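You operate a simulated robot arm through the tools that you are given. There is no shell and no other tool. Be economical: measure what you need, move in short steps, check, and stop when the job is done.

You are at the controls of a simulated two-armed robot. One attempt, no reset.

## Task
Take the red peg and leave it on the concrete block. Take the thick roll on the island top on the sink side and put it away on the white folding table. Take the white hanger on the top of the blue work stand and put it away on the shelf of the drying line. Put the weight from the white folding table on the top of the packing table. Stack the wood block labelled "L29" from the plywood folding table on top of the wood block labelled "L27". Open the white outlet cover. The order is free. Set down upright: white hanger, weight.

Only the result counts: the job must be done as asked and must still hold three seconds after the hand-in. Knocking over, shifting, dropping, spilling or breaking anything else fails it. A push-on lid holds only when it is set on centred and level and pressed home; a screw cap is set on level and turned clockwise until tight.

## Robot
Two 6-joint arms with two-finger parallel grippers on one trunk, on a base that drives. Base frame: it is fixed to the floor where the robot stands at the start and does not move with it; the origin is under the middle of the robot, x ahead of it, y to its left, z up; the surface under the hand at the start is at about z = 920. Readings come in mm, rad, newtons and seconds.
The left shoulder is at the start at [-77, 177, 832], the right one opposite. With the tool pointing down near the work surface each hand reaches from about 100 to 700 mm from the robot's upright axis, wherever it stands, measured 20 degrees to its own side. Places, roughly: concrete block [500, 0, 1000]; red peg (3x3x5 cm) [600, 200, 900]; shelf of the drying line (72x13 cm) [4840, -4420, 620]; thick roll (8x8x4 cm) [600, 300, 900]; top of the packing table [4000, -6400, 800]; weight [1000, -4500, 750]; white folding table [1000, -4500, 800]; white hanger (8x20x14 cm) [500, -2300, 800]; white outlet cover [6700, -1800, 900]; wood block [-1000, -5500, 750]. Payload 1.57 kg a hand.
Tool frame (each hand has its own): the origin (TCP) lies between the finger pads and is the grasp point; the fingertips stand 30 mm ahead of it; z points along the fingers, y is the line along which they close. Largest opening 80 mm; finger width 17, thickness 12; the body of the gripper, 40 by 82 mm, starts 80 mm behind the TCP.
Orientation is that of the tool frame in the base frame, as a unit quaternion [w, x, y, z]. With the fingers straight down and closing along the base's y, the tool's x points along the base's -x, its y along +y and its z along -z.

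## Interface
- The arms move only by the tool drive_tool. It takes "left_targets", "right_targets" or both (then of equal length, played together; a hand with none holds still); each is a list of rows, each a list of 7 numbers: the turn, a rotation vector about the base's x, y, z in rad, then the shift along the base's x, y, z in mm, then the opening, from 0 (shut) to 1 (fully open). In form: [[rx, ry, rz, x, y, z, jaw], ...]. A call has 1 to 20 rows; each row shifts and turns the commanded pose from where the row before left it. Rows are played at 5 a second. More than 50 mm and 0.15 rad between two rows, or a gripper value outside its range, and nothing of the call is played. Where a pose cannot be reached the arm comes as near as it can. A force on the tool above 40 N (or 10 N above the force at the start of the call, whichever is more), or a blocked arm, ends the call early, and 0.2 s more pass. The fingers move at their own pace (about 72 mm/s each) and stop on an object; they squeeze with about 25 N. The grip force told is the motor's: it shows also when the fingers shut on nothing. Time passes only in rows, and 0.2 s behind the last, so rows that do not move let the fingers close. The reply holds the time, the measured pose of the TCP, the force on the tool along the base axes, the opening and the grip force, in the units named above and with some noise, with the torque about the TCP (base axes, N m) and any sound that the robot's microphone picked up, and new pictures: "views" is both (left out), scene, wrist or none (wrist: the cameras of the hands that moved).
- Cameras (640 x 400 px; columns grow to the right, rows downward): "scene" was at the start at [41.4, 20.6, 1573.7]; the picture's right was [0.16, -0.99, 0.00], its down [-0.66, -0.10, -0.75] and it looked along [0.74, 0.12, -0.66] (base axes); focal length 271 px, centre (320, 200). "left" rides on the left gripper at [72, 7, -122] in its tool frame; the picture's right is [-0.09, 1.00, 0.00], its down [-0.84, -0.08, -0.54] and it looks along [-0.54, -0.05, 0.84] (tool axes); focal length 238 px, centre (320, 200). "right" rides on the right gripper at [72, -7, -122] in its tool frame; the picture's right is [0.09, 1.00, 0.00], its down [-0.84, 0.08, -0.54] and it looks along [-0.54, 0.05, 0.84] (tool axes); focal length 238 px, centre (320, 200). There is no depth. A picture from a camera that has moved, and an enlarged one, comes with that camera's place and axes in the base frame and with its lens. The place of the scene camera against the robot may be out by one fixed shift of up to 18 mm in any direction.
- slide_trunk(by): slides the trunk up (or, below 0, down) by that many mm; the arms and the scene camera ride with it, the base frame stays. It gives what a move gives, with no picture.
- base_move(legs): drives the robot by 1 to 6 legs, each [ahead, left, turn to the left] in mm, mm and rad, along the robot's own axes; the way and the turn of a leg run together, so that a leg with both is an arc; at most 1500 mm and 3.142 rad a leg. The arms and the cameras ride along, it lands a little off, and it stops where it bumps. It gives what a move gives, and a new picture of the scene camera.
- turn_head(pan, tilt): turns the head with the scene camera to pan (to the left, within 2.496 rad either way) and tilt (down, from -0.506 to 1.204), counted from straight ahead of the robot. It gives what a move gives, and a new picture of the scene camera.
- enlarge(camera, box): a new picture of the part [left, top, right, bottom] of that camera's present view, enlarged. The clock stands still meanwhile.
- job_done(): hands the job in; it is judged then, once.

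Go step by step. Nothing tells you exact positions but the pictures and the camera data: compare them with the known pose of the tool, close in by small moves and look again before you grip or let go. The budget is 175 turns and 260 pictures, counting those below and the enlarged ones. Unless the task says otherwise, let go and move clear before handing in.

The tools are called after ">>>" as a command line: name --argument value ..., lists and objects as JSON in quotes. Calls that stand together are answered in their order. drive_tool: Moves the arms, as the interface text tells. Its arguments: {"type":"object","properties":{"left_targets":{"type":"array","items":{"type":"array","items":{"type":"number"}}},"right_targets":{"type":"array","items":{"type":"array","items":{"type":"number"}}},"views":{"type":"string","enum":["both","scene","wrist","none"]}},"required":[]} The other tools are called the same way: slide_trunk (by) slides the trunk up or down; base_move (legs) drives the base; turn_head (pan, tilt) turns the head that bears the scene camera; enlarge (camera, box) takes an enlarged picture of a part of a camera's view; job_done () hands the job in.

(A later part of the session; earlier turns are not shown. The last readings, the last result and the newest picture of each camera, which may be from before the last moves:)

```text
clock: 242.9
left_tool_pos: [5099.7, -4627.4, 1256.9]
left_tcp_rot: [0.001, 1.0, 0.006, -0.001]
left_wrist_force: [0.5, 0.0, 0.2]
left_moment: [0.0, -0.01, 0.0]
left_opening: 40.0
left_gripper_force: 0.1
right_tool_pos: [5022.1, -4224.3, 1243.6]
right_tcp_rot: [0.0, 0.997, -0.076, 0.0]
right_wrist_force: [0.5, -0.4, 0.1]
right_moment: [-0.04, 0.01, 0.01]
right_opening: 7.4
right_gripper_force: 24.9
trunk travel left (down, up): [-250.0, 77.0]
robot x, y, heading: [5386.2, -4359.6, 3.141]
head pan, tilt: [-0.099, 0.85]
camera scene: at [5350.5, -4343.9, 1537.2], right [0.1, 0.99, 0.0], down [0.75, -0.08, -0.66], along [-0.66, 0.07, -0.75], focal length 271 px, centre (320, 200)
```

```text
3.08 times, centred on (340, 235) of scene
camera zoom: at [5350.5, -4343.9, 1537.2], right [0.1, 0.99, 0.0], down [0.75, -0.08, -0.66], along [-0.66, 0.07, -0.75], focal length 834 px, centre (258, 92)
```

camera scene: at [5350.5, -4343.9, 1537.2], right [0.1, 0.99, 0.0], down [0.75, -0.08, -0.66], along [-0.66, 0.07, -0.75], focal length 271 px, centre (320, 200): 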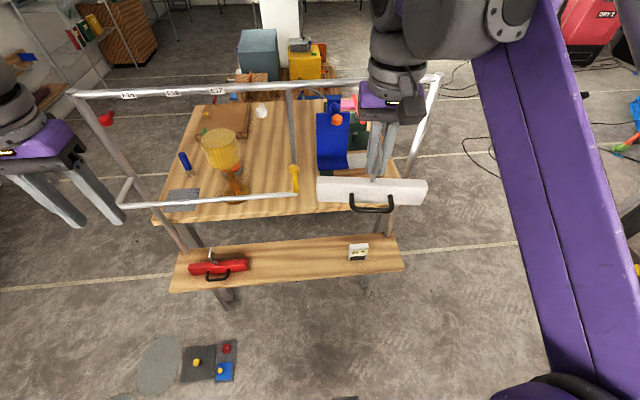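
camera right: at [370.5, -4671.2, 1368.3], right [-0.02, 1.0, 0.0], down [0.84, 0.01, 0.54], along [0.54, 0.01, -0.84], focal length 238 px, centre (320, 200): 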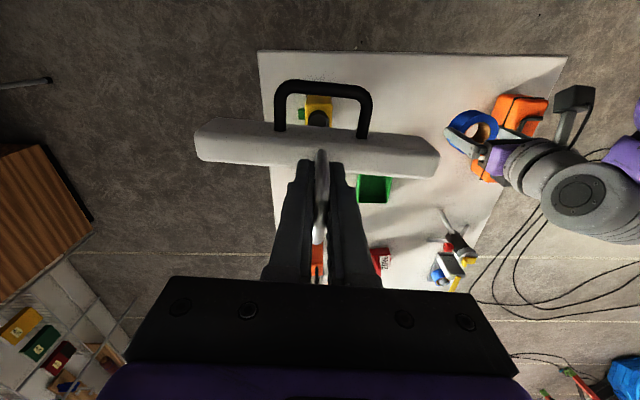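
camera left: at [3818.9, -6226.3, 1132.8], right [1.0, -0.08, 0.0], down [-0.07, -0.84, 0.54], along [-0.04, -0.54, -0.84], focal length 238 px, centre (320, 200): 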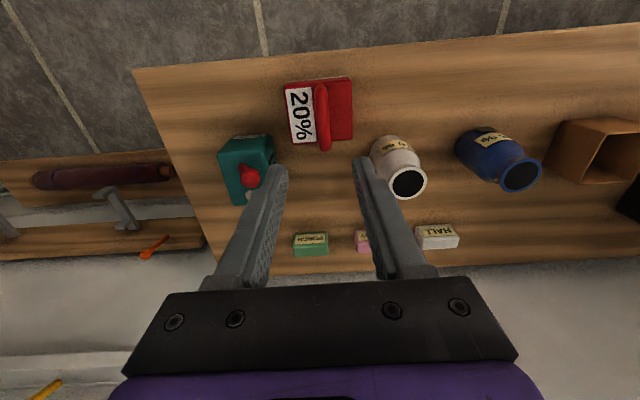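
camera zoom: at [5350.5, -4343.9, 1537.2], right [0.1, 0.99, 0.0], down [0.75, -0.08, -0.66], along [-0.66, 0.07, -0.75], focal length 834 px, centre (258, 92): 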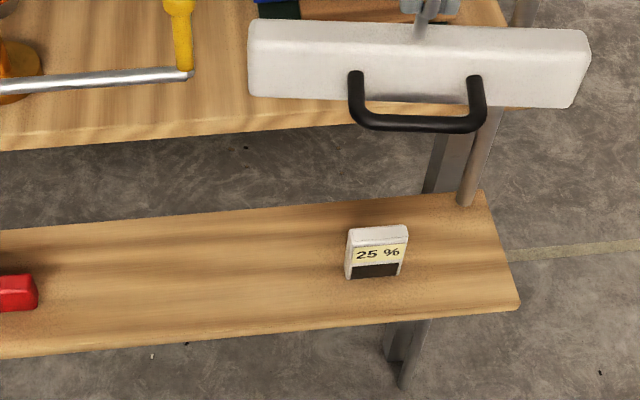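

Plan: set the hanger down temporarily at the shelf front, regrip the hook with the hand tilted 45° (passing under the rail), then move it to the shelf middle. First I lower the trunk and square the hanger's yaw.

>>> slide_trunk --by -150

>>> drive_tool --right_targets '[[0, 0, 0.08, -10, -4, -20, 0], [0, 0, 0.07, -20, -4, -40, 0], [0, 0, 0, -20, -4, -40, 0], [0, 0, 0, -16, -4, -40, 0], [0, 0, 0, 0, 0, 0, 0]]' --views "both"

```text
clock: 244.7
left_tool_pos: [5098.8, -4627.2, 1106.2]
left_tcp_rot: [0.001, 1.0, 0.006, -0.001]
left_wrist_force: [0.0, -0.1, 0.0]
left_moment: [0.01, 0.0, -0.02]
left_opening: 39.8
left_gripper_force: 0.1
right_tool_pos: [5023.5, -4224.4, 1093.8]
right_tcp_rot: [0.0, 0.997, -0.076, 0.0]
right_wrist_force: [0.7, 0.0, -1.0]
right_moment: [0.0, 0.05, 0.01]
right_opening: 7.4
right_gripper_force: 25.3
trunk travel left (down, up): [-100.0, 227.0]
robot x, y, heading: [5389.9, -4359.4, 3.141]
head pan, tilt: [-0.099, 0.85]
```

```text
clock: 245.9
left_tool_pos: [5100.1, -4628.3, 1107.1]
left_tcp_rot: [0.002, 1.0, 0.006, -0.001]
left_wrist_force: [-0.4, 0.1, 0.0]
left_moment: [0.01, 0.01, -0.01]
left_opening: 40.0
left_gripper_force: 0.2
right_tool_pos: [4955.9, -4240.0, 955.2]
right_tcp_rot: [0.0, 1.0, -0.001, 0.0]
right_wrist_force: [-1.1, -0.2, -0.3]
right_moment: [-0.01, 0.0, 0.0]
right_opening: 7.4
right_gripper_force: 25.2
trunk travel left (down, up): [-100.0, 227.0]
robot x, y, heading: [5385.2, -4359.0, 3.14]
head pan, tilt: [-0.099, 0.85]
camera scene: at [5330.4, -4343.9, 1385.9], right [0.1, 0.99, 0.0], down [0.75, -0.08, -0.66], along [-0.66, 0.07, -0.75], focal length 271 px, centre (320, 200)
camera right: at [5028.0, -4234.3, 1076.5], right [0.09, -1.0, 0.0], down [-0.84, -0.08, 0.54], along [-0.54, -0.05, -0.84], focal length 238 px, centre (320, 200)
```

scene: 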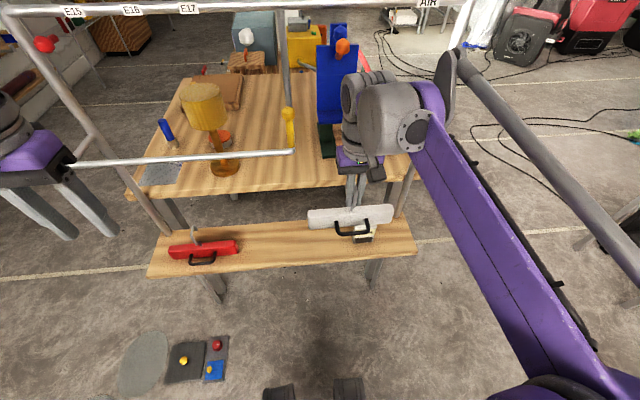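
right: 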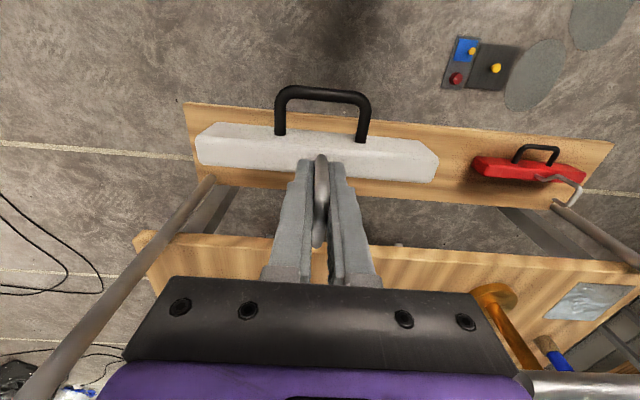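

Shelf front edge confirmed at x≈4917. I lower the hanger in front of the shelf, below the rail, and look again.

>>> drive_tool --right_targets '[[0, 0, 0, 0, 0, -40, 0], [0, 0, 0, 0, 0, -40, 0], [0, 0, 0, 0, 0, -40, 0], [0, 0, 0, 0, 0, -40, 0], [0, 0, 0, 0, 0, -30, 0], [0, 0, 0, 0, 0, 0, 0]]' --views "both"

>>> enlarge --camera "scene" --box '[280, 150, 440, 280]'

```text
clock: 247.3
left_tool_pos: [5099.5, -4626.9, 1107.1]
left_tcp_rot: [0.0, 1.0, 0.005, -0.001]
left_wrist_force: [-0.4, 0.2, -0.9]
left_moment: [0.0, 0.0, 0.03]
left_opening: 40.0
left_gripper_force: 0.0
right_tool_pos: [4958.1, -4239.3, 761.5]
right_tcp_rot: [0.001, 1.0, -0.002, 0.001]
right_wrist_force: [-0.6, -0.3, -0.2]
right_moment: [0.0, -0.03, 0.03]
right_opening: 7.7
right_gripper_force: 25.0
trunk travel left (down, up): [-100.0, 227.0]
robot x, y, heading: [5387.6, -4357.4, 3.137]
head pan, tilt: [-0.099, 0.85]
camera scene: at [5330.3, -4343.9, 1385.9], right [0.1, 0.99, 0.0], down [0.75, -0.08, -0.66], along [-0.66, 0.07, -0.75], focal length 271 px, centre (320, 200)
camera right: at [5029.9, -4233.6, 882.9], right [0.09, -1.0, 0.0], down [-0.84, -0.08, 0.54], along [-0.54, -0.05, -0.84], focal length 238 px, centre (320, 200)
```

scene: 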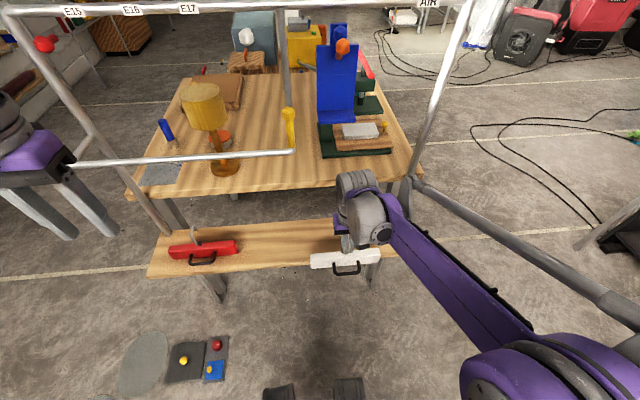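
right: 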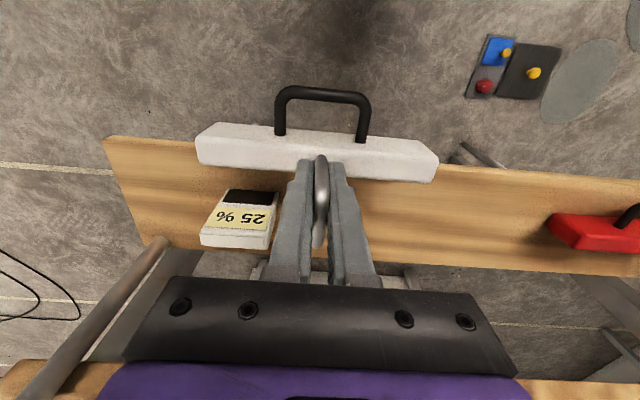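

```text
3.08 times, centred on (360, 215) of scene
camera zoom: at [5330.3, -4343.9, 1385.9], right [0.1, 0.99, 0.0], down [0.75, -0.08, -0.66], along [-0.66, 0.07, -0.75], focal length 834 px, centre (197, 154)
```

zoom: 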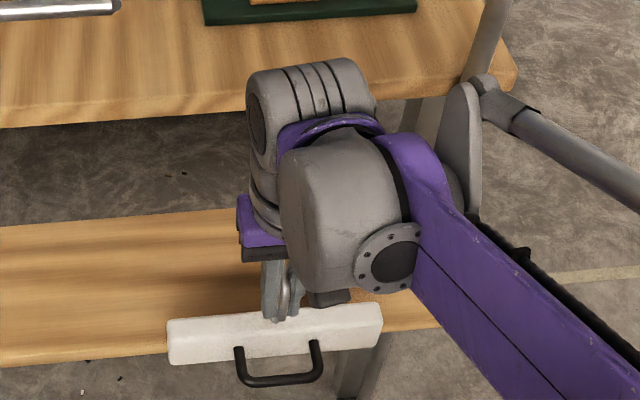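

The wrist top is only ~255 mm above the TCP, so at placing height it fits under the rail (z≈1016). I lower to z≈722 in front of the shelf and shift to y≈−4375, then check against the rail.

>>> drive_tool --right_targets '[[0, 0, 0, 5, 0, -20, 0], [0, 0, 0, 5, 0, -19, 0], [0, 0, 0, 0, -34, 0, 0], [0, 0, 0, 0, -34, 0, 0], [0, 0, 0, 0, -34, 0, 0], [0, 0, 0, 0, -34, 0, 0], [0, 0, 0, 0, 0, 0, 0]]' --views "both"

>>> enlarge --camera "scene" --box '[230, 110, 390, 290]'

```text
clock: 248.9
left_tool_pos: [5098.9, -4627.5, 1106.5]
left_tcp_rot: [0.001, 1.0, 0.006, 0.0]
left_wrist_force: [-0.4, -0.3, 0.6]
left_moment: [0.0, 0.0, 0.0]
left_opening: 40.1
left_gripper_force: 0.1
right_tool_pos: [4965.8, -4377.4, 723.8]
right_tcp_rot: [-0.001, 1.0, -0.002, 0.0]
right_wrist_force: [-0.6, 0.2, -0.8]
right_moment: [0.0, 0.0, -0.02]
right_opening: 7.3
right_gripper_force: 24.2
trunk travel left (down, up): [-100.0, 227.0]
robot x, y, heading: [5389.1, -4360.1, 3.139]
head pan, tilt: [-0.099, 0.85]
camera scene: at [5330.2, -4343.7, 1385.8], right [0.1, 0.99, 0.0], down [0.75, -0.08, -0.66], along [-0.66, 0.07, -0.75], focal length 271 px, centre (320, 200)
camera right: at [5036.8, -4370.9, 845.0], right [0.09, -1.0, 0.0], down [-0.84, -0.07, 0.54], along [-0.54, -0.05, -0.84], focal length 238 px, centre (320, 200)
```

scene: 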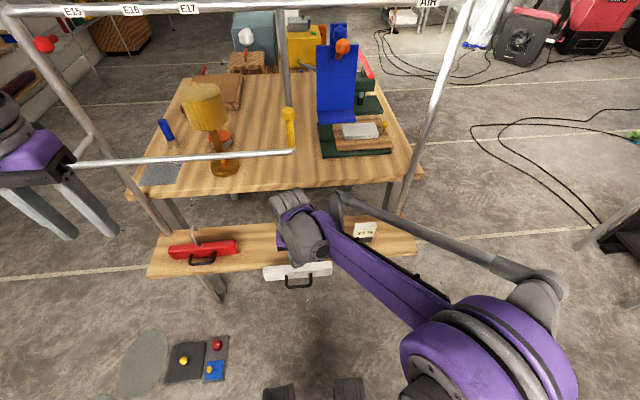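
right: 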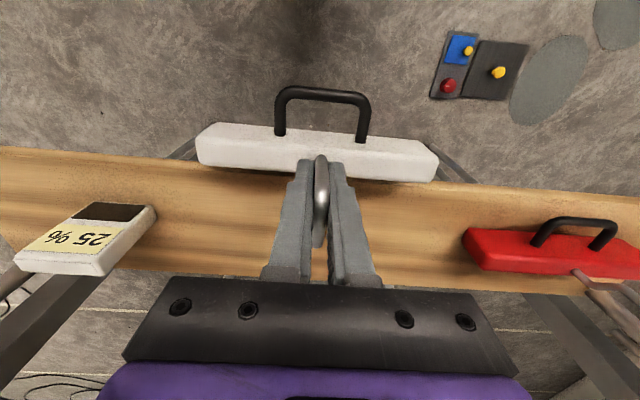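

```text
2.22 times, centred on (310, 200) of scene
camera zoom: at [5330.2, -4343.7, 1385.8], right [0.1, 0.99, 0.0], down [0.75, -0.08, -0.66], along [-0.66, 0.07, -0.75], focal length 602 px, centre (342, 200)
```

zoom: 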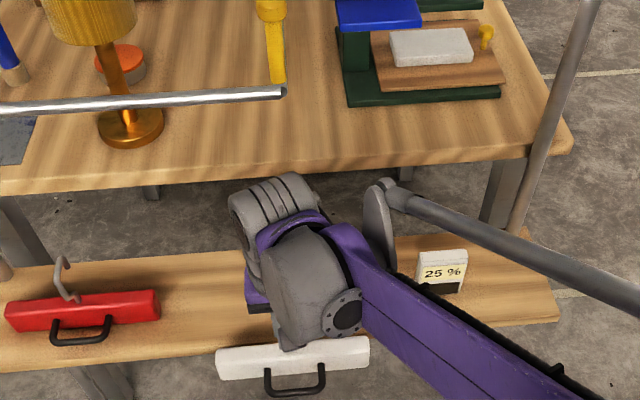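

Clearance under the rail looks ~35 mm. I slide the hanger inward over the shelf slowly.

>>> drive_tool --right_targets '[[0, 0, 0, -20, 2, -3, 0], [0, 0, 0, -20, 2, -2, 0], [0, 0, 0, -20, 2, 0, 0], [0, 0, 0, -20, 0, 0, 0], [0, 0, 0, 0, 0, 0, 0]]' --views "scene"

>>> enlarge --camera "scene" --box '[230, 110, 390, 290]'

```text
clock: 250.1
left_tool_pos: [5099.2, -4628.1, 1106.7]
left_tcp_rot: [0.001, 1.0, 0.005, -0.001]
left_wrist_force: [0.5, -0.2, -0.5]
left_moment: [0.0, 0.01, 0.01]
left_opening: 40.1
left_gripper_force: 0.0
right_tool_pos: [4887.2, -4369.9, 718.6]
right_tcp_rot: [0.0, 1.0, -0.002, 0.001]
right_wrist_force: [3.8, 0.3, 0.7]
right_moment: [0.01, -0.39, 0.0]
right_opening: 7.2
right_gripper_force: 25.2
trunk travel left (down, up): [-100.0, 227.0]
robot x, y, heading: [5390.8, -4360.6, 3.14]
head pan, tilt: [-0.099, 0.85]
camera scene: at [5330.6, -4343.9, 1385.9], right [0.1, 0.99, 0.0], down [0.75, -0.08, -0.66], along [-0.66, 0.07, -0.75], focal length 271 px, centre (320, 200)
```

scene: 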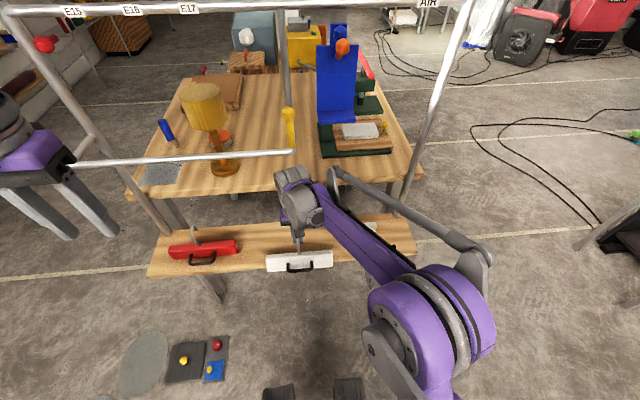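

```text
2.22 times, centred on (310, 200) of scene
camera zoom: at [5330.6, -4343.9, 1385.9], right [0.1, 0.99, 0.0], down [0.75, -0.08, -0.66], along [-0.66, 0.07, -0.75], focal length 602 px, centre (342, 200)
```

zoom: 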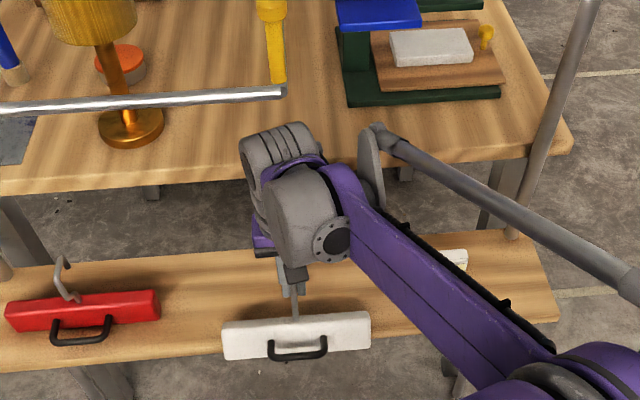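

The bar caught the shelf's front edge (3.8 N) — it hangs lower than I assumed. I back off and check the hanger's posture.

>>> drive_tool --right_targets '[[0, 0, 0, 25, 0, 0, 0], [0, 0, 0, 30, 0, 0, 0], [0, 0, 0, 30, 0, 0, 0], [0, 0, 0, 0, 0, 20, 0]]' --views "both"

>>> enlarge --camera "scene" --box '[230, 150, 358, 290]'

```text
clock: 251.1
left_tool_pos: [5099.1, -4628.4, 1105.7]
left_tcp_rot: [0.001, 1.0, 0.004, -0.001]
left_wrist_force: [-0.1, -0.8, -0.2]
left_moment: [0.03, 0.0, -0.02]
left_opening: 40.0
left_gripper_force: 0.1
right_tool_pos: [4971.6, -4369.5, 739.5]
right_tcp_rot: [0.0, 1.0, -0.002, 0.0]
right_wrist_force: [-0.3, 0.3, 0.1]
right_moment: [0.02, 0.0, -0.02]
right_opening: 7.1
right_gripper_force: 24.5
trunk travel left (down, up): [-100.0, 227.0]
robot x, y, heading: [5387.3, -4361.1, 3.141]
head pan, tilt: [-0.099, 0.85]
camera scene: at [5330.0, -4343.9, 1385.8], right [0.1, 0.99, 0.0], down [0.75, -0.08, -0.66], along [-0.66, 0.07, -0.75], focal length 271 px, centre (320, 200)
camera right: at [5043.3, -4363.0, 860.5], right [0.09, -1.0, 0.0], down [-0.84, -0.08, 0.54], along [-0.54, -0.05, -0.84], focal length 238 px, centre (320, 200)
```

scene: 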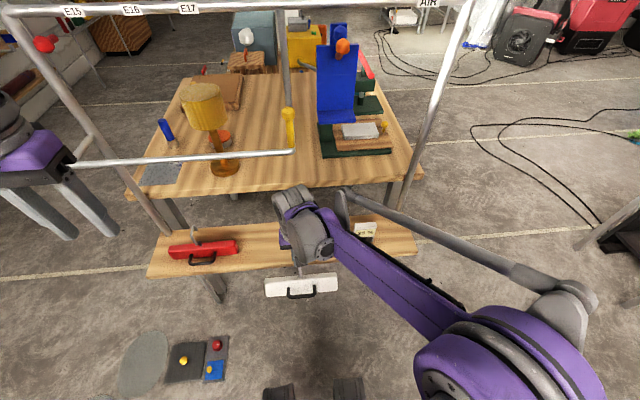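
right: 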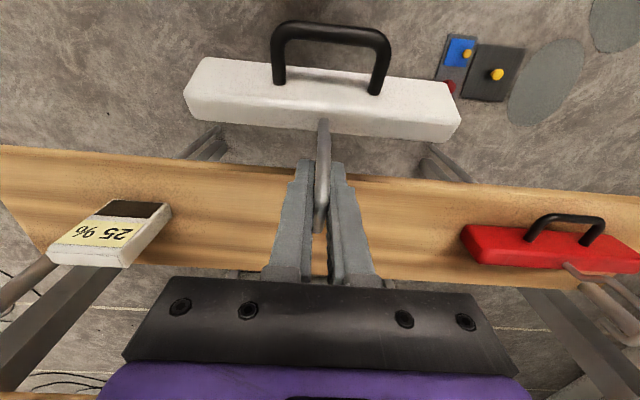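

```text
2.86 times, centred on (294, 220) of scene
camera zoom: at [5330.0, -4343.9, 1385.8], right [0.1, 0.99, 0.0], down [0.75, -0.08, -0.66], along [-0.66, 0.07, -0.75], focal length 774 px, centre (394, 143)
```

zoom: 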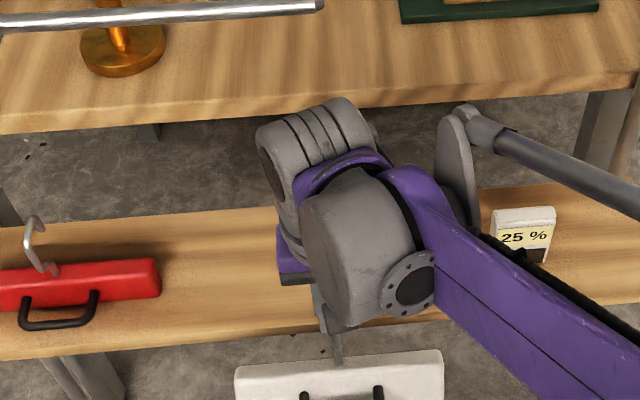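

The hanger pivoted in the grip by roughly 35–45° toward me. That actually gives me the tilted grip: I tilt the hand about +y to bring the hanger upright again.

>>> drive_tool --right_targets '[[0, 0.14, 0, 0, 0, 5, 0], [0, 0.14, 0, 0, 0, 5, 0], [0, 0.14, 0, 0, 0, 5, 0], [0, 0.14, 0, 0, 0, 5, 0], [0, 0, 0, 0, 0, 0, 0]]' --views "both"

>>> enlarge --camera "scene" --box '[150, 190, 358, 320]'

```text
clock: 252.3
left_tool_pos: [5098.4, -4627.7, 1106.9]
left_tcp_rot: [0.001, 1.0, 0.005, -0.001]
left_wrist_force: [-0.9, 0.1, -0.2]
left_moment: [0.01, -0.01, 0.0]
left_opening: 40.1
left_gripper_force: 0.1
right_tool_pos: [4972.5, -4371.1, 758.7]
right_tcp_rot: [0.0, 0.961, -0.001, -0.276]
right_wrist_force: [0.0, 0.8, -0.5]
right_moment: [-0.03, -0.06, 0.04]
right_opening: 6.9
right_gripper_force: 25.4
trunk travel left (down, up): [-100.0, 227.0]
robot x, y, heading: [5389.7, -4359.7, 3.138]
head pan, tilt: [-0.099, 0.85]
camera scene: at [5329.9, -4344.0, 1385.8], right [0.1, 0.99, 0.0], down [0.75, -0.08, -0.66], along [-0.66, 0.07, -0.75], focal length 271 px, centre (320, 200)
camera right: at [5097.3, -4364.4, 823.4], right [0.08, -1.0, -0.05], down [-0.42, -0.07, 0.9], along [-0.9, -0.05, -0.42], focal length 238 px, centre (320, 200)
```

scene: 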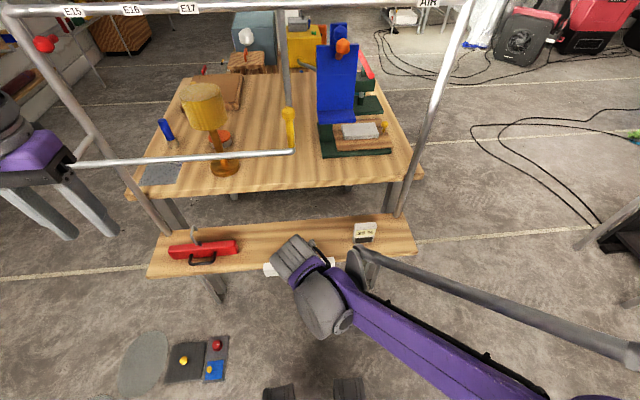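
right: 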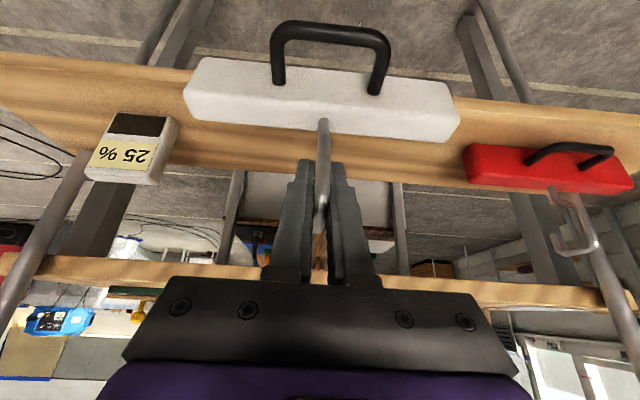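

```text
3.08 times, centred on (254, 255) of scene
camera zoom: at [5329.9, -4344.0, 1385.8], right [0.1, 0.99, 0.0], down [0.75, -0.08, -0.66], along [-0.66, 0.07, -0.75], focal length 834 px, centre (523, 31)
```

zoom: 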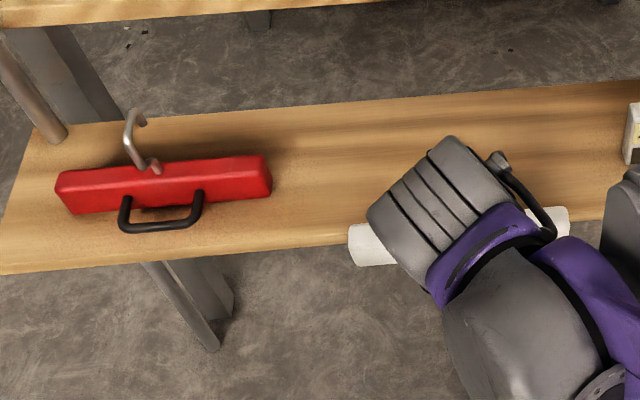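

>>> enlarge --camera "right" --box '[160, 0, 640, 260]'

```text
1.33 times, centred on (400, 130) of right
camera zoom: at [5097.3, -4364.4, 823.4], right [0.08, -1.0, -0.05], down [-0.42, -0.07, 0.9], along [-0.9, -0.05, -0.42], focal length 318 px, centre (213, 293)
```

zoom: 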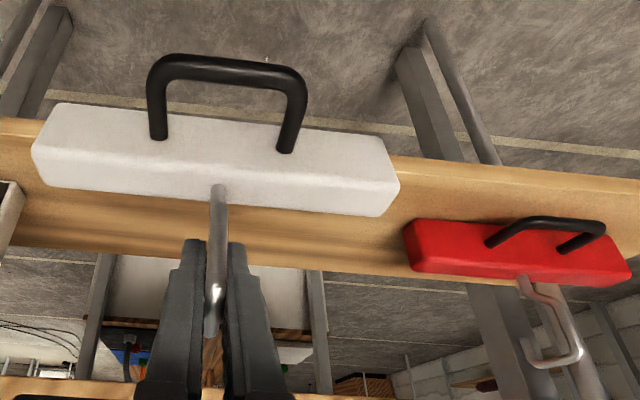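

By comparing with the red hanger (same measure gives the same handle slope), the white hanger is upright again, with its bottom ~30 mm above the shelf. I slide it in 110 mm.

>>> drive_tool --right_targets '[[0, 0, 0, -27, 3, 0, 0], [0, 0, 0, -27, 3, 0, 0], [0, 0, 0, -28, 3, 0, 0], [0, 0, 0, -28, 2, 0, 0], [0, 0, 0, 0, 0, 0, 0]]' --views "both"

>>> enlarge --camera "right" --box '[160, 0, 640, 260]'

```text
clock: 253.5
left_tool_pos: [5098.7, -4627.6, 1106.0]
left_tcp_rot: [0.001, 1.0, 0.005, 0.0]
left_wrist_force: [-0.7, -0.1, -0.3]
left_moment: [0.03, -0.04, 0.0]
left_opening: 40.0
left_gripper_force: 0.0
right_tool_pos: [4861.5, -4359.0, 759.4]
right_tcp_rot: [0.001, 0.961, -0.001, -0.277]
right_wrist_force: [-1.0, 0.2, -0.2]
right_moment: [0.01, -0.01, 0.01]
right_opening: 7.2
right_gripper_force: 24.5
trunk travel left (down, up): [-100.0, 227.0]
robot x, y, heading: [5388.8, -4357.8, 3.138]
head pan, tilt: [-0.099, 0.85]
camera scene: at [5330.4, -4343.9, 1385.8], right [0.1, 0.99, 0.0], down [0.75, -0.08, -0.66], along [-0.66, 0.07, -0.75], focal length 271 px, centre (320, 200)
camera right: at [4987.6, -4352.5, 824.8], right [0.08, -1.0, -0.05], down [-0.42, -0.08, 0.9], along [-0.9, -0.05, -0.43], focal length 238 px, centre (320, 200)
```

scene: 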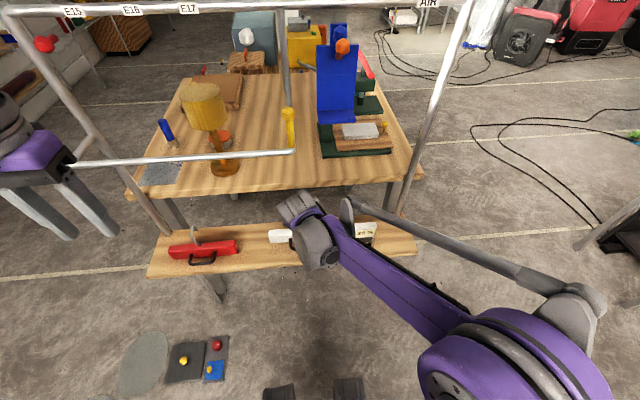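
right: 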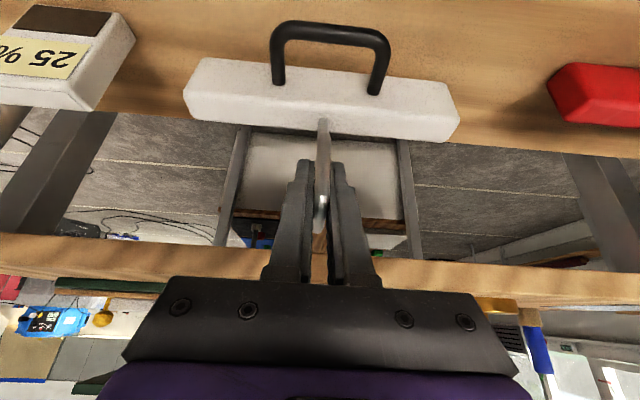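

```text
1.33 times, centred on (400, 130) of right
camera zoom: at [4987.6, -4352.5, 824.8], right [0.08, -1.0, -0.05], down [-0.42, -0.08, 0.9], along [-0.9, -0.05, -0.43], focal length 318 px, centre (213, 293)
```

zoom: 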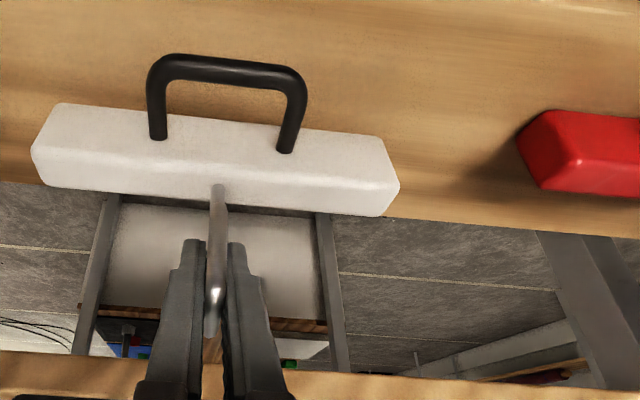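

Position matches the red hanger's row. I lower toward the shelf.

>>> drive_tool --right_targets '[[0, 0, 0, -8, 0, -12, 0], [0, 0, 0, 0, 0, -10, 0], [0, 0, 0, 0, 0, -4, 0], [0, 0, 0, 0, 0, -2, 0], [0, 0, 0, 0, 0, 0, 0]]' --views "none"

>>> enlarge --camera "right" --box '[160, 0, 640, 260]'

```text
clock: 254.7
left_tool_pos: [5099.5, -4628.6, 1107.2]
left_tcp_rot: [0.0, 1.0, 0.005, -0.002]
left_wrist_force: [0.1, 0.2, 0.3]
left_moment: [0.01, -0.03, -0.01]
left_opening: 40.1
left_gripper_force: 0.1
right_tool_pos: [4855.8, -4359.9, 733.3]
right_tcp_rot: [0.0, 0.961, -0.001, -0.277]
right_wrist_force: [0.4, 1.0, 21.9]
right_moment: [0.04, -0.04, 0.02]
right_opening: 7.0
right_gripper_force: 25.1
trunk travel left (down, up): [-100.0, 227.0]
robot x, y, heading: [5389.6, -4356.6, 3.137]
head pan, tilt: [-0.099, 0.85]
```

```text
1.33 times, centred on (400, 130) of right
camera zoom: at [4980.3, -4353.0, 796.4], right [0.08, -1.0, -0.05], down [-0.42, -0.08, 0.9], along [-0.9, -0.05, -0.42], focal length 318 px, centre (213, 293)
```

zoom: 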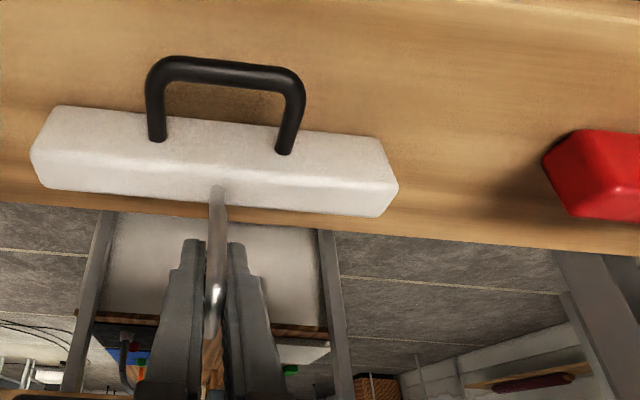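

Solid, moment-free contact (22 N): the hanger stands flat. I open and retreat along the tool axis.

>>> drive_tool --right_targets '[[0, 0, 0, 0, 0, 1, 0], [0, 0, 0, 0, 0, 0, 0.5], [0, 0, 0, 0, 0, 0, 0.5], [0, 0, 0, 16, 0, 25, 0.5], [0, 0, 0, 21, 0, 34, 0.5], [0, 0, 0, 25, 0, 30, 0.5], [0, 0, 0, 40, 0, 10, 0.5], [0, 0, 0, 45, 0, 0, 0.5]]' --views "both"

>>> enlarge --camera "scene" --box '[150, 190, 420, 320]'

```text
clock: 256.5
left_tool_pos: [5099.1, -4628.4, 1106.8]
left_tcp_rot: [0.001, 1.0, 0.005, -0.001]
left_wrist_force: [-0.1, -1.0, -0.7]
left_moment: [0.0, 0.02, -0.01]
left_opening: 39.7
left_gripper_force: 0.0
right_tool_pos: [5003.5, -4358.8, 829.1]
right_tcp_rot: [0.0, 0.961, -0.001, -0.276]
right_wrist_force: [0.3, 0.5, -0.6]
right_moment: [-0.01, -0.01, -0.01]
right_opening: 40.0
right_gripper_force: 0.1
trunk travel left (down, up): [-100.0, 227.0]
robot x, y, heading: [5390.6, -4358.5, 3.138]
head pan, tilt: [-0.099, 0.85]
camera scene: at [5331.1, -4343.6, 1385.9], right [0.1, 0.99, 0.0], down [0.75, -0.08, -0.66], along [-0.66, 0.07, -0.75], focal length 271 px, centre (320, 200)
camera right: at [5128.8, -4351.9, 894.0], right [0.08, -1.0, -0.05], down [-0.42, -0.08, 0.9], along [-0.9, -0.05, -0.42], focal length 238 px, centre (320, 200)
```

scene: 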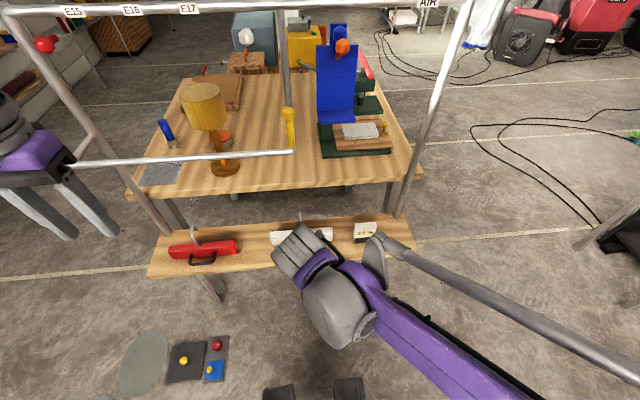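
right: 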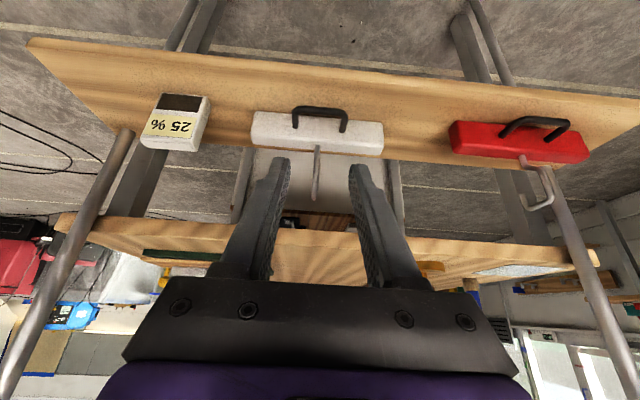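

```text
2.37 times, centred on (285, 255) of scene
camera zoom: at [5331.1, -4343.6, 1385.9], right [0.1, 0.99, 0.0], down [0.75, -0.08, -0.66], along [-0.66, 0.07, -0.75], focal length 642 px, centre (403, 70)
```

zoom: 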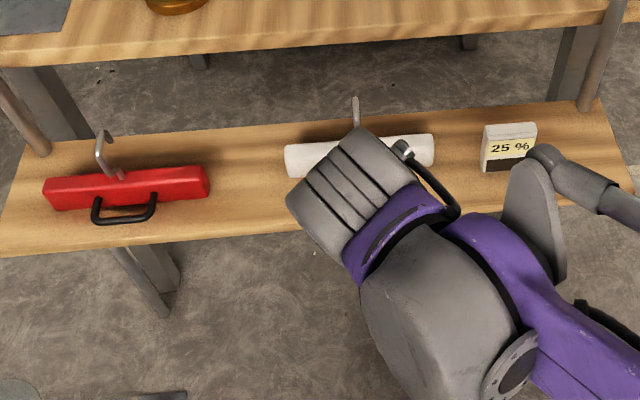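

The white hanger stands upright on the shelf. I un-tilt and raise the right hand, raise the trunk, back off and look toward the outlet cover.

>>> drive_tool --right_targets '[[0, 0, 0, 30, 0, 20, 0.5], [0, -0.14, 0, 30, 5, 25, 0.5], [0, -0.14, 0, 20, 5, 35, 0.5], [0, -0.14, 0, 0, 10, 40, 0.5], [0, -0.14, 0, 0, 10, 40, 0.5], [0, 0, 0, 0, 10, 45, 0.5], [0, 0, 0, 0, 10, 45, 0.5]]' --views "none"

>>> slide_trunk --by 150

>>> base_move --legs '[[-250, 0, 0], [0, 0, -1.57]]'

>>> turn_head --pan -0.5 --tilt 0.35

```text
clock: 258.1
left_tool_pos: [5098.9, -4629.5, 1105.7]
left_tcp_rot: [0.0, 1.0, 0.005, 0.0]
left_wrist_force: [-0.4, 0.4, -0.1]
left_moment: [0.01, -0.02, -0.01]
left_opening: 40.0
left_gripper_force: 0.1
right_tool_pos: [5083.2, -4309.8, 1081.6]
right_tcp_rot: [0.0, 1.0, -0.002, 0.001]
right_wrist_force: [0.4, -0.2, -0.5]
right_moment: [-0.01, 0.02, 0.0]
right_opening: 40.0
right_gripper_force: 0.0
trunk travel left (down, up): [-100.0, 227.0]
robot x, y, heading: [5391.7, -4353.7, 3.14]
head pan, tilt: [-0.099, 0.85]
```

```text
clock: 259.8
left_tool_pos: [5099.1, -4628.3, 1256.2]
left_tcp_rot: [0.001, 1.0, 0.005, 0.0]
left_wrist_force: [-0.3, -0.7, 0.1]
left_moment: [0.02, 0.03, 0.03]
left_opening: 40.2
left_gripper_force: 0.1
right_tool_pos: [5081.1, -4309.3, 1229.8]
right_tcp_rot: [0.0, 1.0, -0.002, 0.0]
right_wrist_force: [-0.5, -0.1, -0.1]
right_moment: [-0.02, -0.01, 0.03]
right_opening: 39.9
right_gripper_force: 0.1
trunk travel left (down, up): [-250.0, 77.0]
robot x, y, heading: [5385.7, -4360.6, 3.142]
head pan, tilt: [-0.099, 0.85]
```

```text
clock: 265.6
left_tool_pos: [5383.1, -4061.5, 1256.1]
left_tcp_rot: [0.001, -0.698, 0.716, 0.002]
left_wrist_force: [-0.3, -1.1, 0.3]
left_moment: [0.03, -0.02, 0.0]
left_opening: 39.8
left_gripper_force: 0.0
right_tool_pos: [5703.7, -4055.1, 1231.1]
right_tcp_rot: [0.0, -0.694, 0.72, 0.0]
right_wrist_force: [-0.7, 0.6, -0.1]
right_moment: [0.01, -0.02, -0.01]
right_opening: 39.7
right_gripper_force: 0.0
trunk travel left (down, up): [-250.0, 77.0]
robot x, y, heading: [5640.2, -4362.5, 1.531]
head pan, tilt: [-0.099, 0.85]
camera scene: at [5650.8, -4316.0, 1537.2], right [0.99, -0.14, 0.0], down [-0.1, -0.74, -0.66], along [0.09, 0.65, -0.75], focal length 271 px, centre (320, 200)
```

scene: 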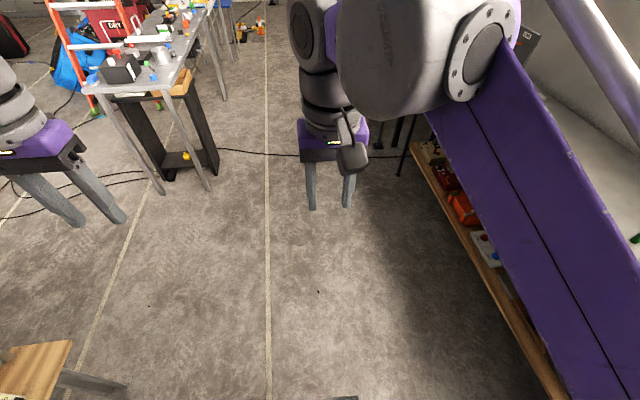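

```text
clock: 266.5
left_tool_pos: [5383.4, -4062.6, 1257.5]
left_tcp_rot: [0.0, -0.698, 0.716, 0.002]
left_wrist_force: [-0.6, 0.8, -0.8]
left_moment: [-0.01, 0.0, -0.01]
left_opening: 40.0
left_gripper_force: 0.1
right_tool_pos: [5702.0, -4055.7, 1230.3]
right_tcp_rot: [0.0, -0.694, 0.72, 0.001]
right_wrist_force: [0.1, 0.4, 0.0]
right_moment: [0.0, -0.04, -0.03]
right_opening: 39.9
right_gripper_force: 0.0
trunk travel left (down, up): [-250.0, 77.0]
robot x, y, heading: [5644.1, -4358.2, 1.53]
head pan, tilt: [-0.499, 0.351]
camera scene: at [5687.7, -4313.4, 1580.7], right [0.86, -0.51, 0.0], down [-0.18, -0.3, -0.94], along [0.48, 0.81, -0.34], focal length 271 px, centre (320, 200)
```

scene: 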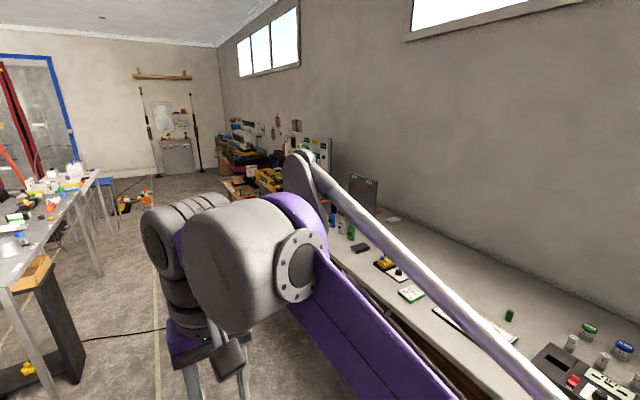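

>>> base_move --legs '[[900, 0, 0.04], [900, 0, 0]]'

>>> turn_head --pan -1.0 --tilt 0.4

```text
clock: 275.7
left_tool_pos: [5386.3, -2244.4, 1256.1]
left_tcp_rot: [0.0, 0.713, -0.702, -0.002]
left_wrist_force: [-0.2, -0.2, 0.0]
left_moment: [-0.01, 0.0, 0.0]
left_opening: 39.9
left_gripper_force: 0.0
right_tool_pos: [5704.0, -2225.8, 1230.6]
right_tcp_rot: [-0.001, 0.708, -0.707, 0.0]
right_wrist_force: [0.3, 1.2, -0.5]
right_moment: [0.04, -0.02, -0.03]
right_opening: 40.1
right_gripper_force: 0.0
trunk travel left (down, up): [-250.0, 77.0]
robot x, y, heading: [5655.2, -2534.4, 1.57]
head pan, tilt: [-0.499, 0.351]
camera scene: at [5699.7, -2484.7, 1580.8], right [0.88, -0.48, 0.0], down [-0.16, -0.3, -0.94], along [0.45, 0.83, -0.34], focal length 271 px, centre (320, 200)
```

scene: 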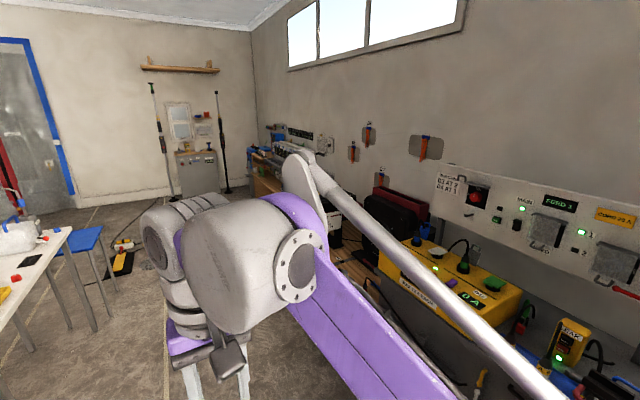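

```text
clock: 276.6
left_tool_pos: [5385.8, -2245.9, 1256.8]
left_tcp_rot: [0.0, 0.713, -0.702, -0.001]
left_wrist_force: [-0.1, -0.1, 0.3]
left_moment: [-0.03, 0.0, 0.03]
left_opening: 39.8
left_gripper_force: 0.0
right_tool_pos: [5704.2, -2225.1, 1230.3]
right_tcp_rot: [0.0, 0.707, -0.707, 0.0]
right_wrist_force: [-0.2, 0.5, 0.4]
right_moment: [0.04, 0.02, 0.02]
right_opening: 40.1
right_gripper_force: 0.0
trunk travel left (down, up): [-250.0, 77.0]
robot x, y, heading: [5653.2, -2531.7, 1.573]
head pan, tilt: [-1.0, 0.4]
camera scene: at [5733.1, -2516.5, 1576.3], right [0.54, -0.84, 0.0], down [-0.33, -0.21, -0.92], along [0.77, 0.5, -0.39], focal length 271 px, centre (320, 200)
```

scene: 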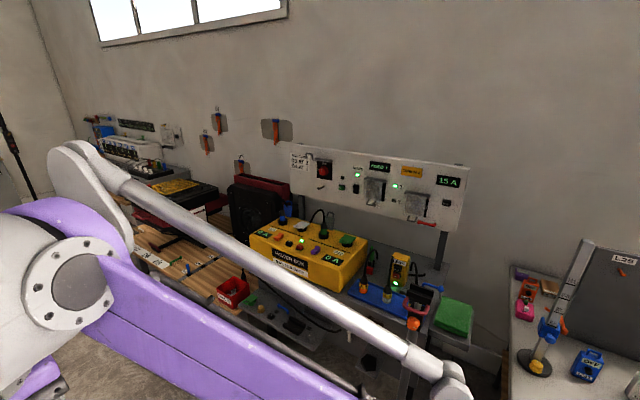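

>>> enlarge --camera "scene" --box '[230, 130, 480, 330]'

>>> enlarge --camera "scene" --box '[280, 140, 470, 240]'

```text
2.00 times, centred on (355, 230) of scene
camera zoom: at [5733.1, -2516.5, 1576.3], right [0.54, -0.84, 0.0], down [-0.33, -0.21, -0.92], along [0.77, 0.5, -0.39], focal length 542 px, centre (250, 140)
```

zoom: 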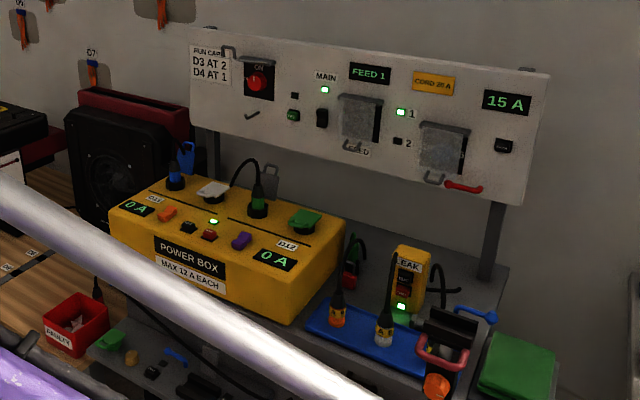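

```text
3.37 times, centred on (375, 190) of scene
camera zoom: at [5733.1, -2516.5, 1576.3], right [0.54, -0.84, 0.0], down [-0.33, -0.21, -0.92], along [0.77, 0.5, -0.39], focal length 912 px, centre (135, 234)
```

zoom: 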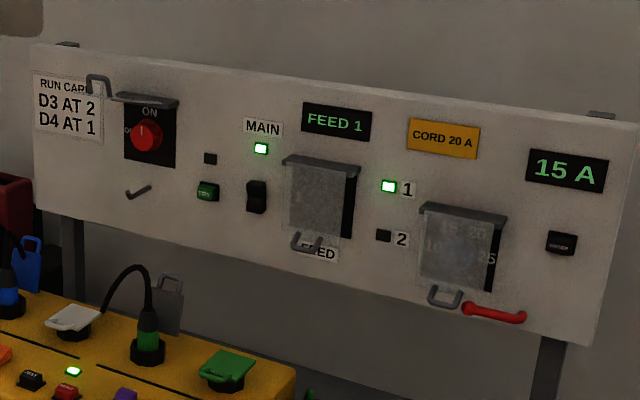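

The white outlet cover is the closed white flap on top of the yellow power box, near [6728, -1750, 900]. I drive abreast of it and turn to face it.

>>> base_move --legs '[[720, 0, 0], [0, 0, -1.573]]'

>>> turn_head --pan 0.0 --tilt 0.7

```text
clock: 284.4
left_tool_pos: [5937.7, -1535.7, 1256.2]
left_tcp_rot: [0.001, -0.017, 1.0, 0.001]
left_wrist_force: [-0.3, -0.4, 1.1]
left_moment: [0.01, 0.01, -0.01]
left_opening: 39.9
left_gripper_force: 0.0
right_tool_pos: [5962.3, -1854.4, 1230.9]
right_tcp_rot: [0.0, -0.01, 1.0, 0.0]
right_wrist_force: [0.5, -1.4, -0.4]
right_moment: [0.0, 0.04, -0.01]
right_opening: 40.1
right_gripper_force: 0.0
trunk travel left (down, up): [-250.0, 77.0]
robot x, y, heading: [5653.1, -1809.8, 0.017]
head pan, tilt: [-1.0, 0.4]
camera scene: at [5664.2, -1881.9, 1576.3], right [-0.83, -0.56, 0.0], down [-0.22, 0.32, -0.92], along [0.51, -0.77, -0.39], focal length 271 px, centre (320, 200)
```

scene: 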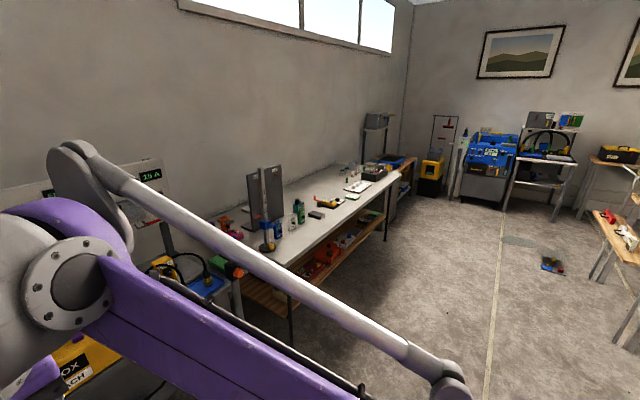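

```text
clock: 285.6
left_tool_pos: [5936.3, -1536.7, 1257.4]
left_tcp_rot: [0.001, -0.016, 1.0, 0.001]
left_wrist_force: [-0.8, -0.5, 0.5]
left_moment: [0.0, -0.01, 0.0]
left_opening: 39.8
left_gripper_force: 0.0
right_tool_pos: [5962.4, -1855.1, 1230.7]
right_tcp_rot: [0.0, -0.01, 1.0, 0.0]
right_wrist_force: [0.3, 0.1, 0.4]
right_moment: [-0.02, 0.0, 0.02]
right_opening: 39.8
right_gripper_force: 0.0
trunk travel left (down, up): [-250.0, 77.0]
robot x, y, heading: [5656.6, -1812.4, 0.023]
head pan, tilt: [0.0, 0.7]
camera scene: at [5697.6, -1803.3, 1549.4], right [0.02, -1.0, 0.0], down [-0.64, -0.01, -0.77], along [0.76, 0.01, -0.64], focal length 271 px, centre (320, 200)
```

scene: 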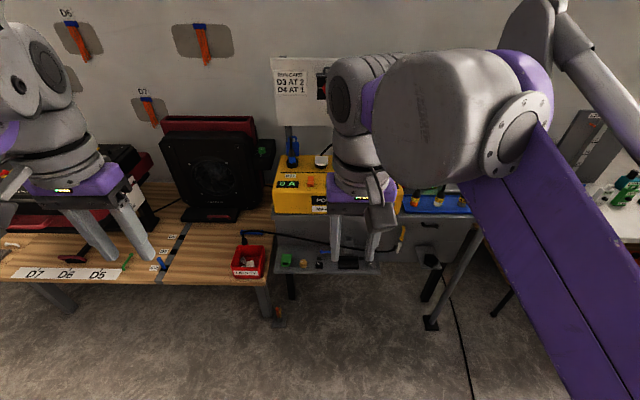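

I'll use the left hand: shift right 90 mm, move ahead 280 mm, and look at the cover.

>>> base_move --legs '[[280, -90, -0.02]]'

>>> drive_tool --right_targets '[[0, 0, 0, 0, -45, 0, 0.5], [0, 0, 0, 0, -45, 0, 0.5], [0, 0, 0, 0, -45, 0, 0.5], [0, 0, 0, 0, -45, 0, 0.5]]' --views "scene"

>>> enlarge --camera "scene" --box '[230, 100, 430, 225]'

```text
clock: 287.6
left_tool_pos: [6222.0, -1628.5, 1256.0]
left_tcp_rot: [0.001, -0.005, 1.0, 0.001]
left_wrist_force: [0.3, 0.5, 1.0]
left_moment: [-0.01, -0.02, 0.0]
left_opening: 40.0
left_gripper_force: 0.2
right_tool_pos: [6239.9, -1947.5, 1230.4]
right_tcp_rot: [0.0, 0.0, 1.0, 0.0]
right_wrist_force: [1.6, 0.5, 0.0]
right_moment: [0.01, 0.01, 0.04]
right_opening: 40.2
right_gripper_force: 0.0
trunk travel left (down, up): [-250.0, 77.0]
robot x, y, heading: [5932.8, -1898.0, -0.004]
head pan, tilt: [0.0, 0.7]
camera scene: at [5977.0, -1890.4, 1549.4], right [0.0, -1.0, 0.0], down [-0.64, 0.0, -0.77], along [0.77, 0.0, -0.64], focal length 271 px, centre (320, 200)
```

scene: 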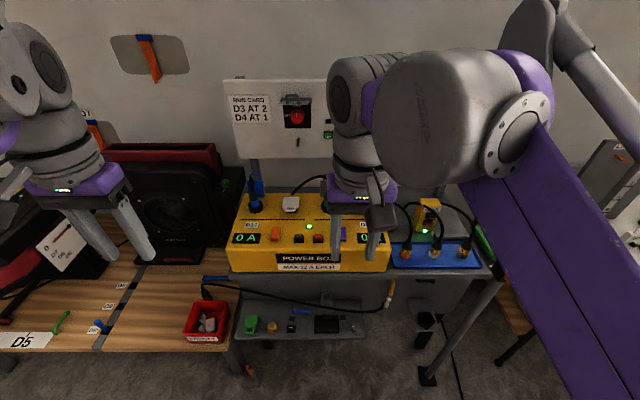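

```text
clock: 288.6
left_tool_pos: [6222.9, -1629.5, 1255.4]
left_tcp_rot: [0.0, -0.005, 1.0, 0.0]
left_wrist_force: [0.1, -0.3, 0.5]
left_moment: [-0.01, 0.0, 0.04]
left_opening: 39.9
left_gripper_force: 0.2
right_tool_pos: [6240.5, -2129.3, 1229.6]
right_tcp_rot: [-0.001, 0.001, 1.0, 0.0]
right_wrist_force: [0.2, -0.8, -0.2]
right_moment: [0.02, 0.02, -0.02]
right_opening: 40.0
right_gripper_force: 0.1
trunk travel left (down, up): [-250.0, 77.0]
robot x, y, heading: [5932.3, -1896.6, -0.001]
head pan, tilt: [0.0, 0.7]
camera scene: at [5977.0, -1891.2, 1549.4], right [0.0, -1.0, 0.0], down [-0.64, 0.0, -0.76], along [0.76, 0.0, -0.64], focal length 271 px, centre (320, 200)
```

scene: 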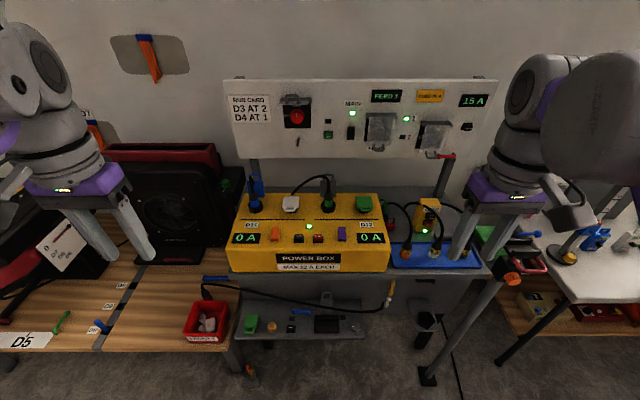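

```text
3.20 times, centred on (330, 162) of scene
camera zoom: at [5977.0, -1891.2, 1549.4], right [0.0, -1.0, 0.0], down [-0.64, 0.0, -0.76], along [0.76, 0.0, -0.64], focal length 867 px, centre (288, 320)
```

zoom: 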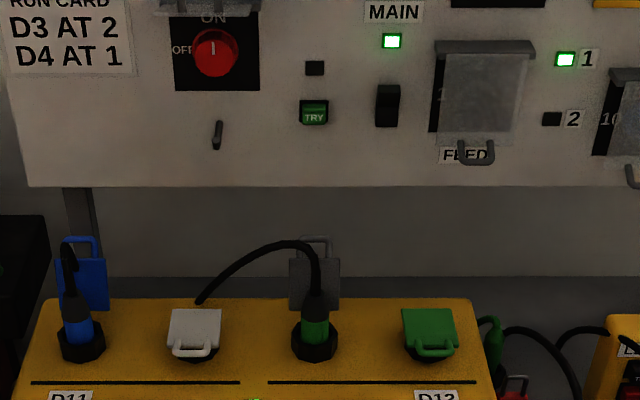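

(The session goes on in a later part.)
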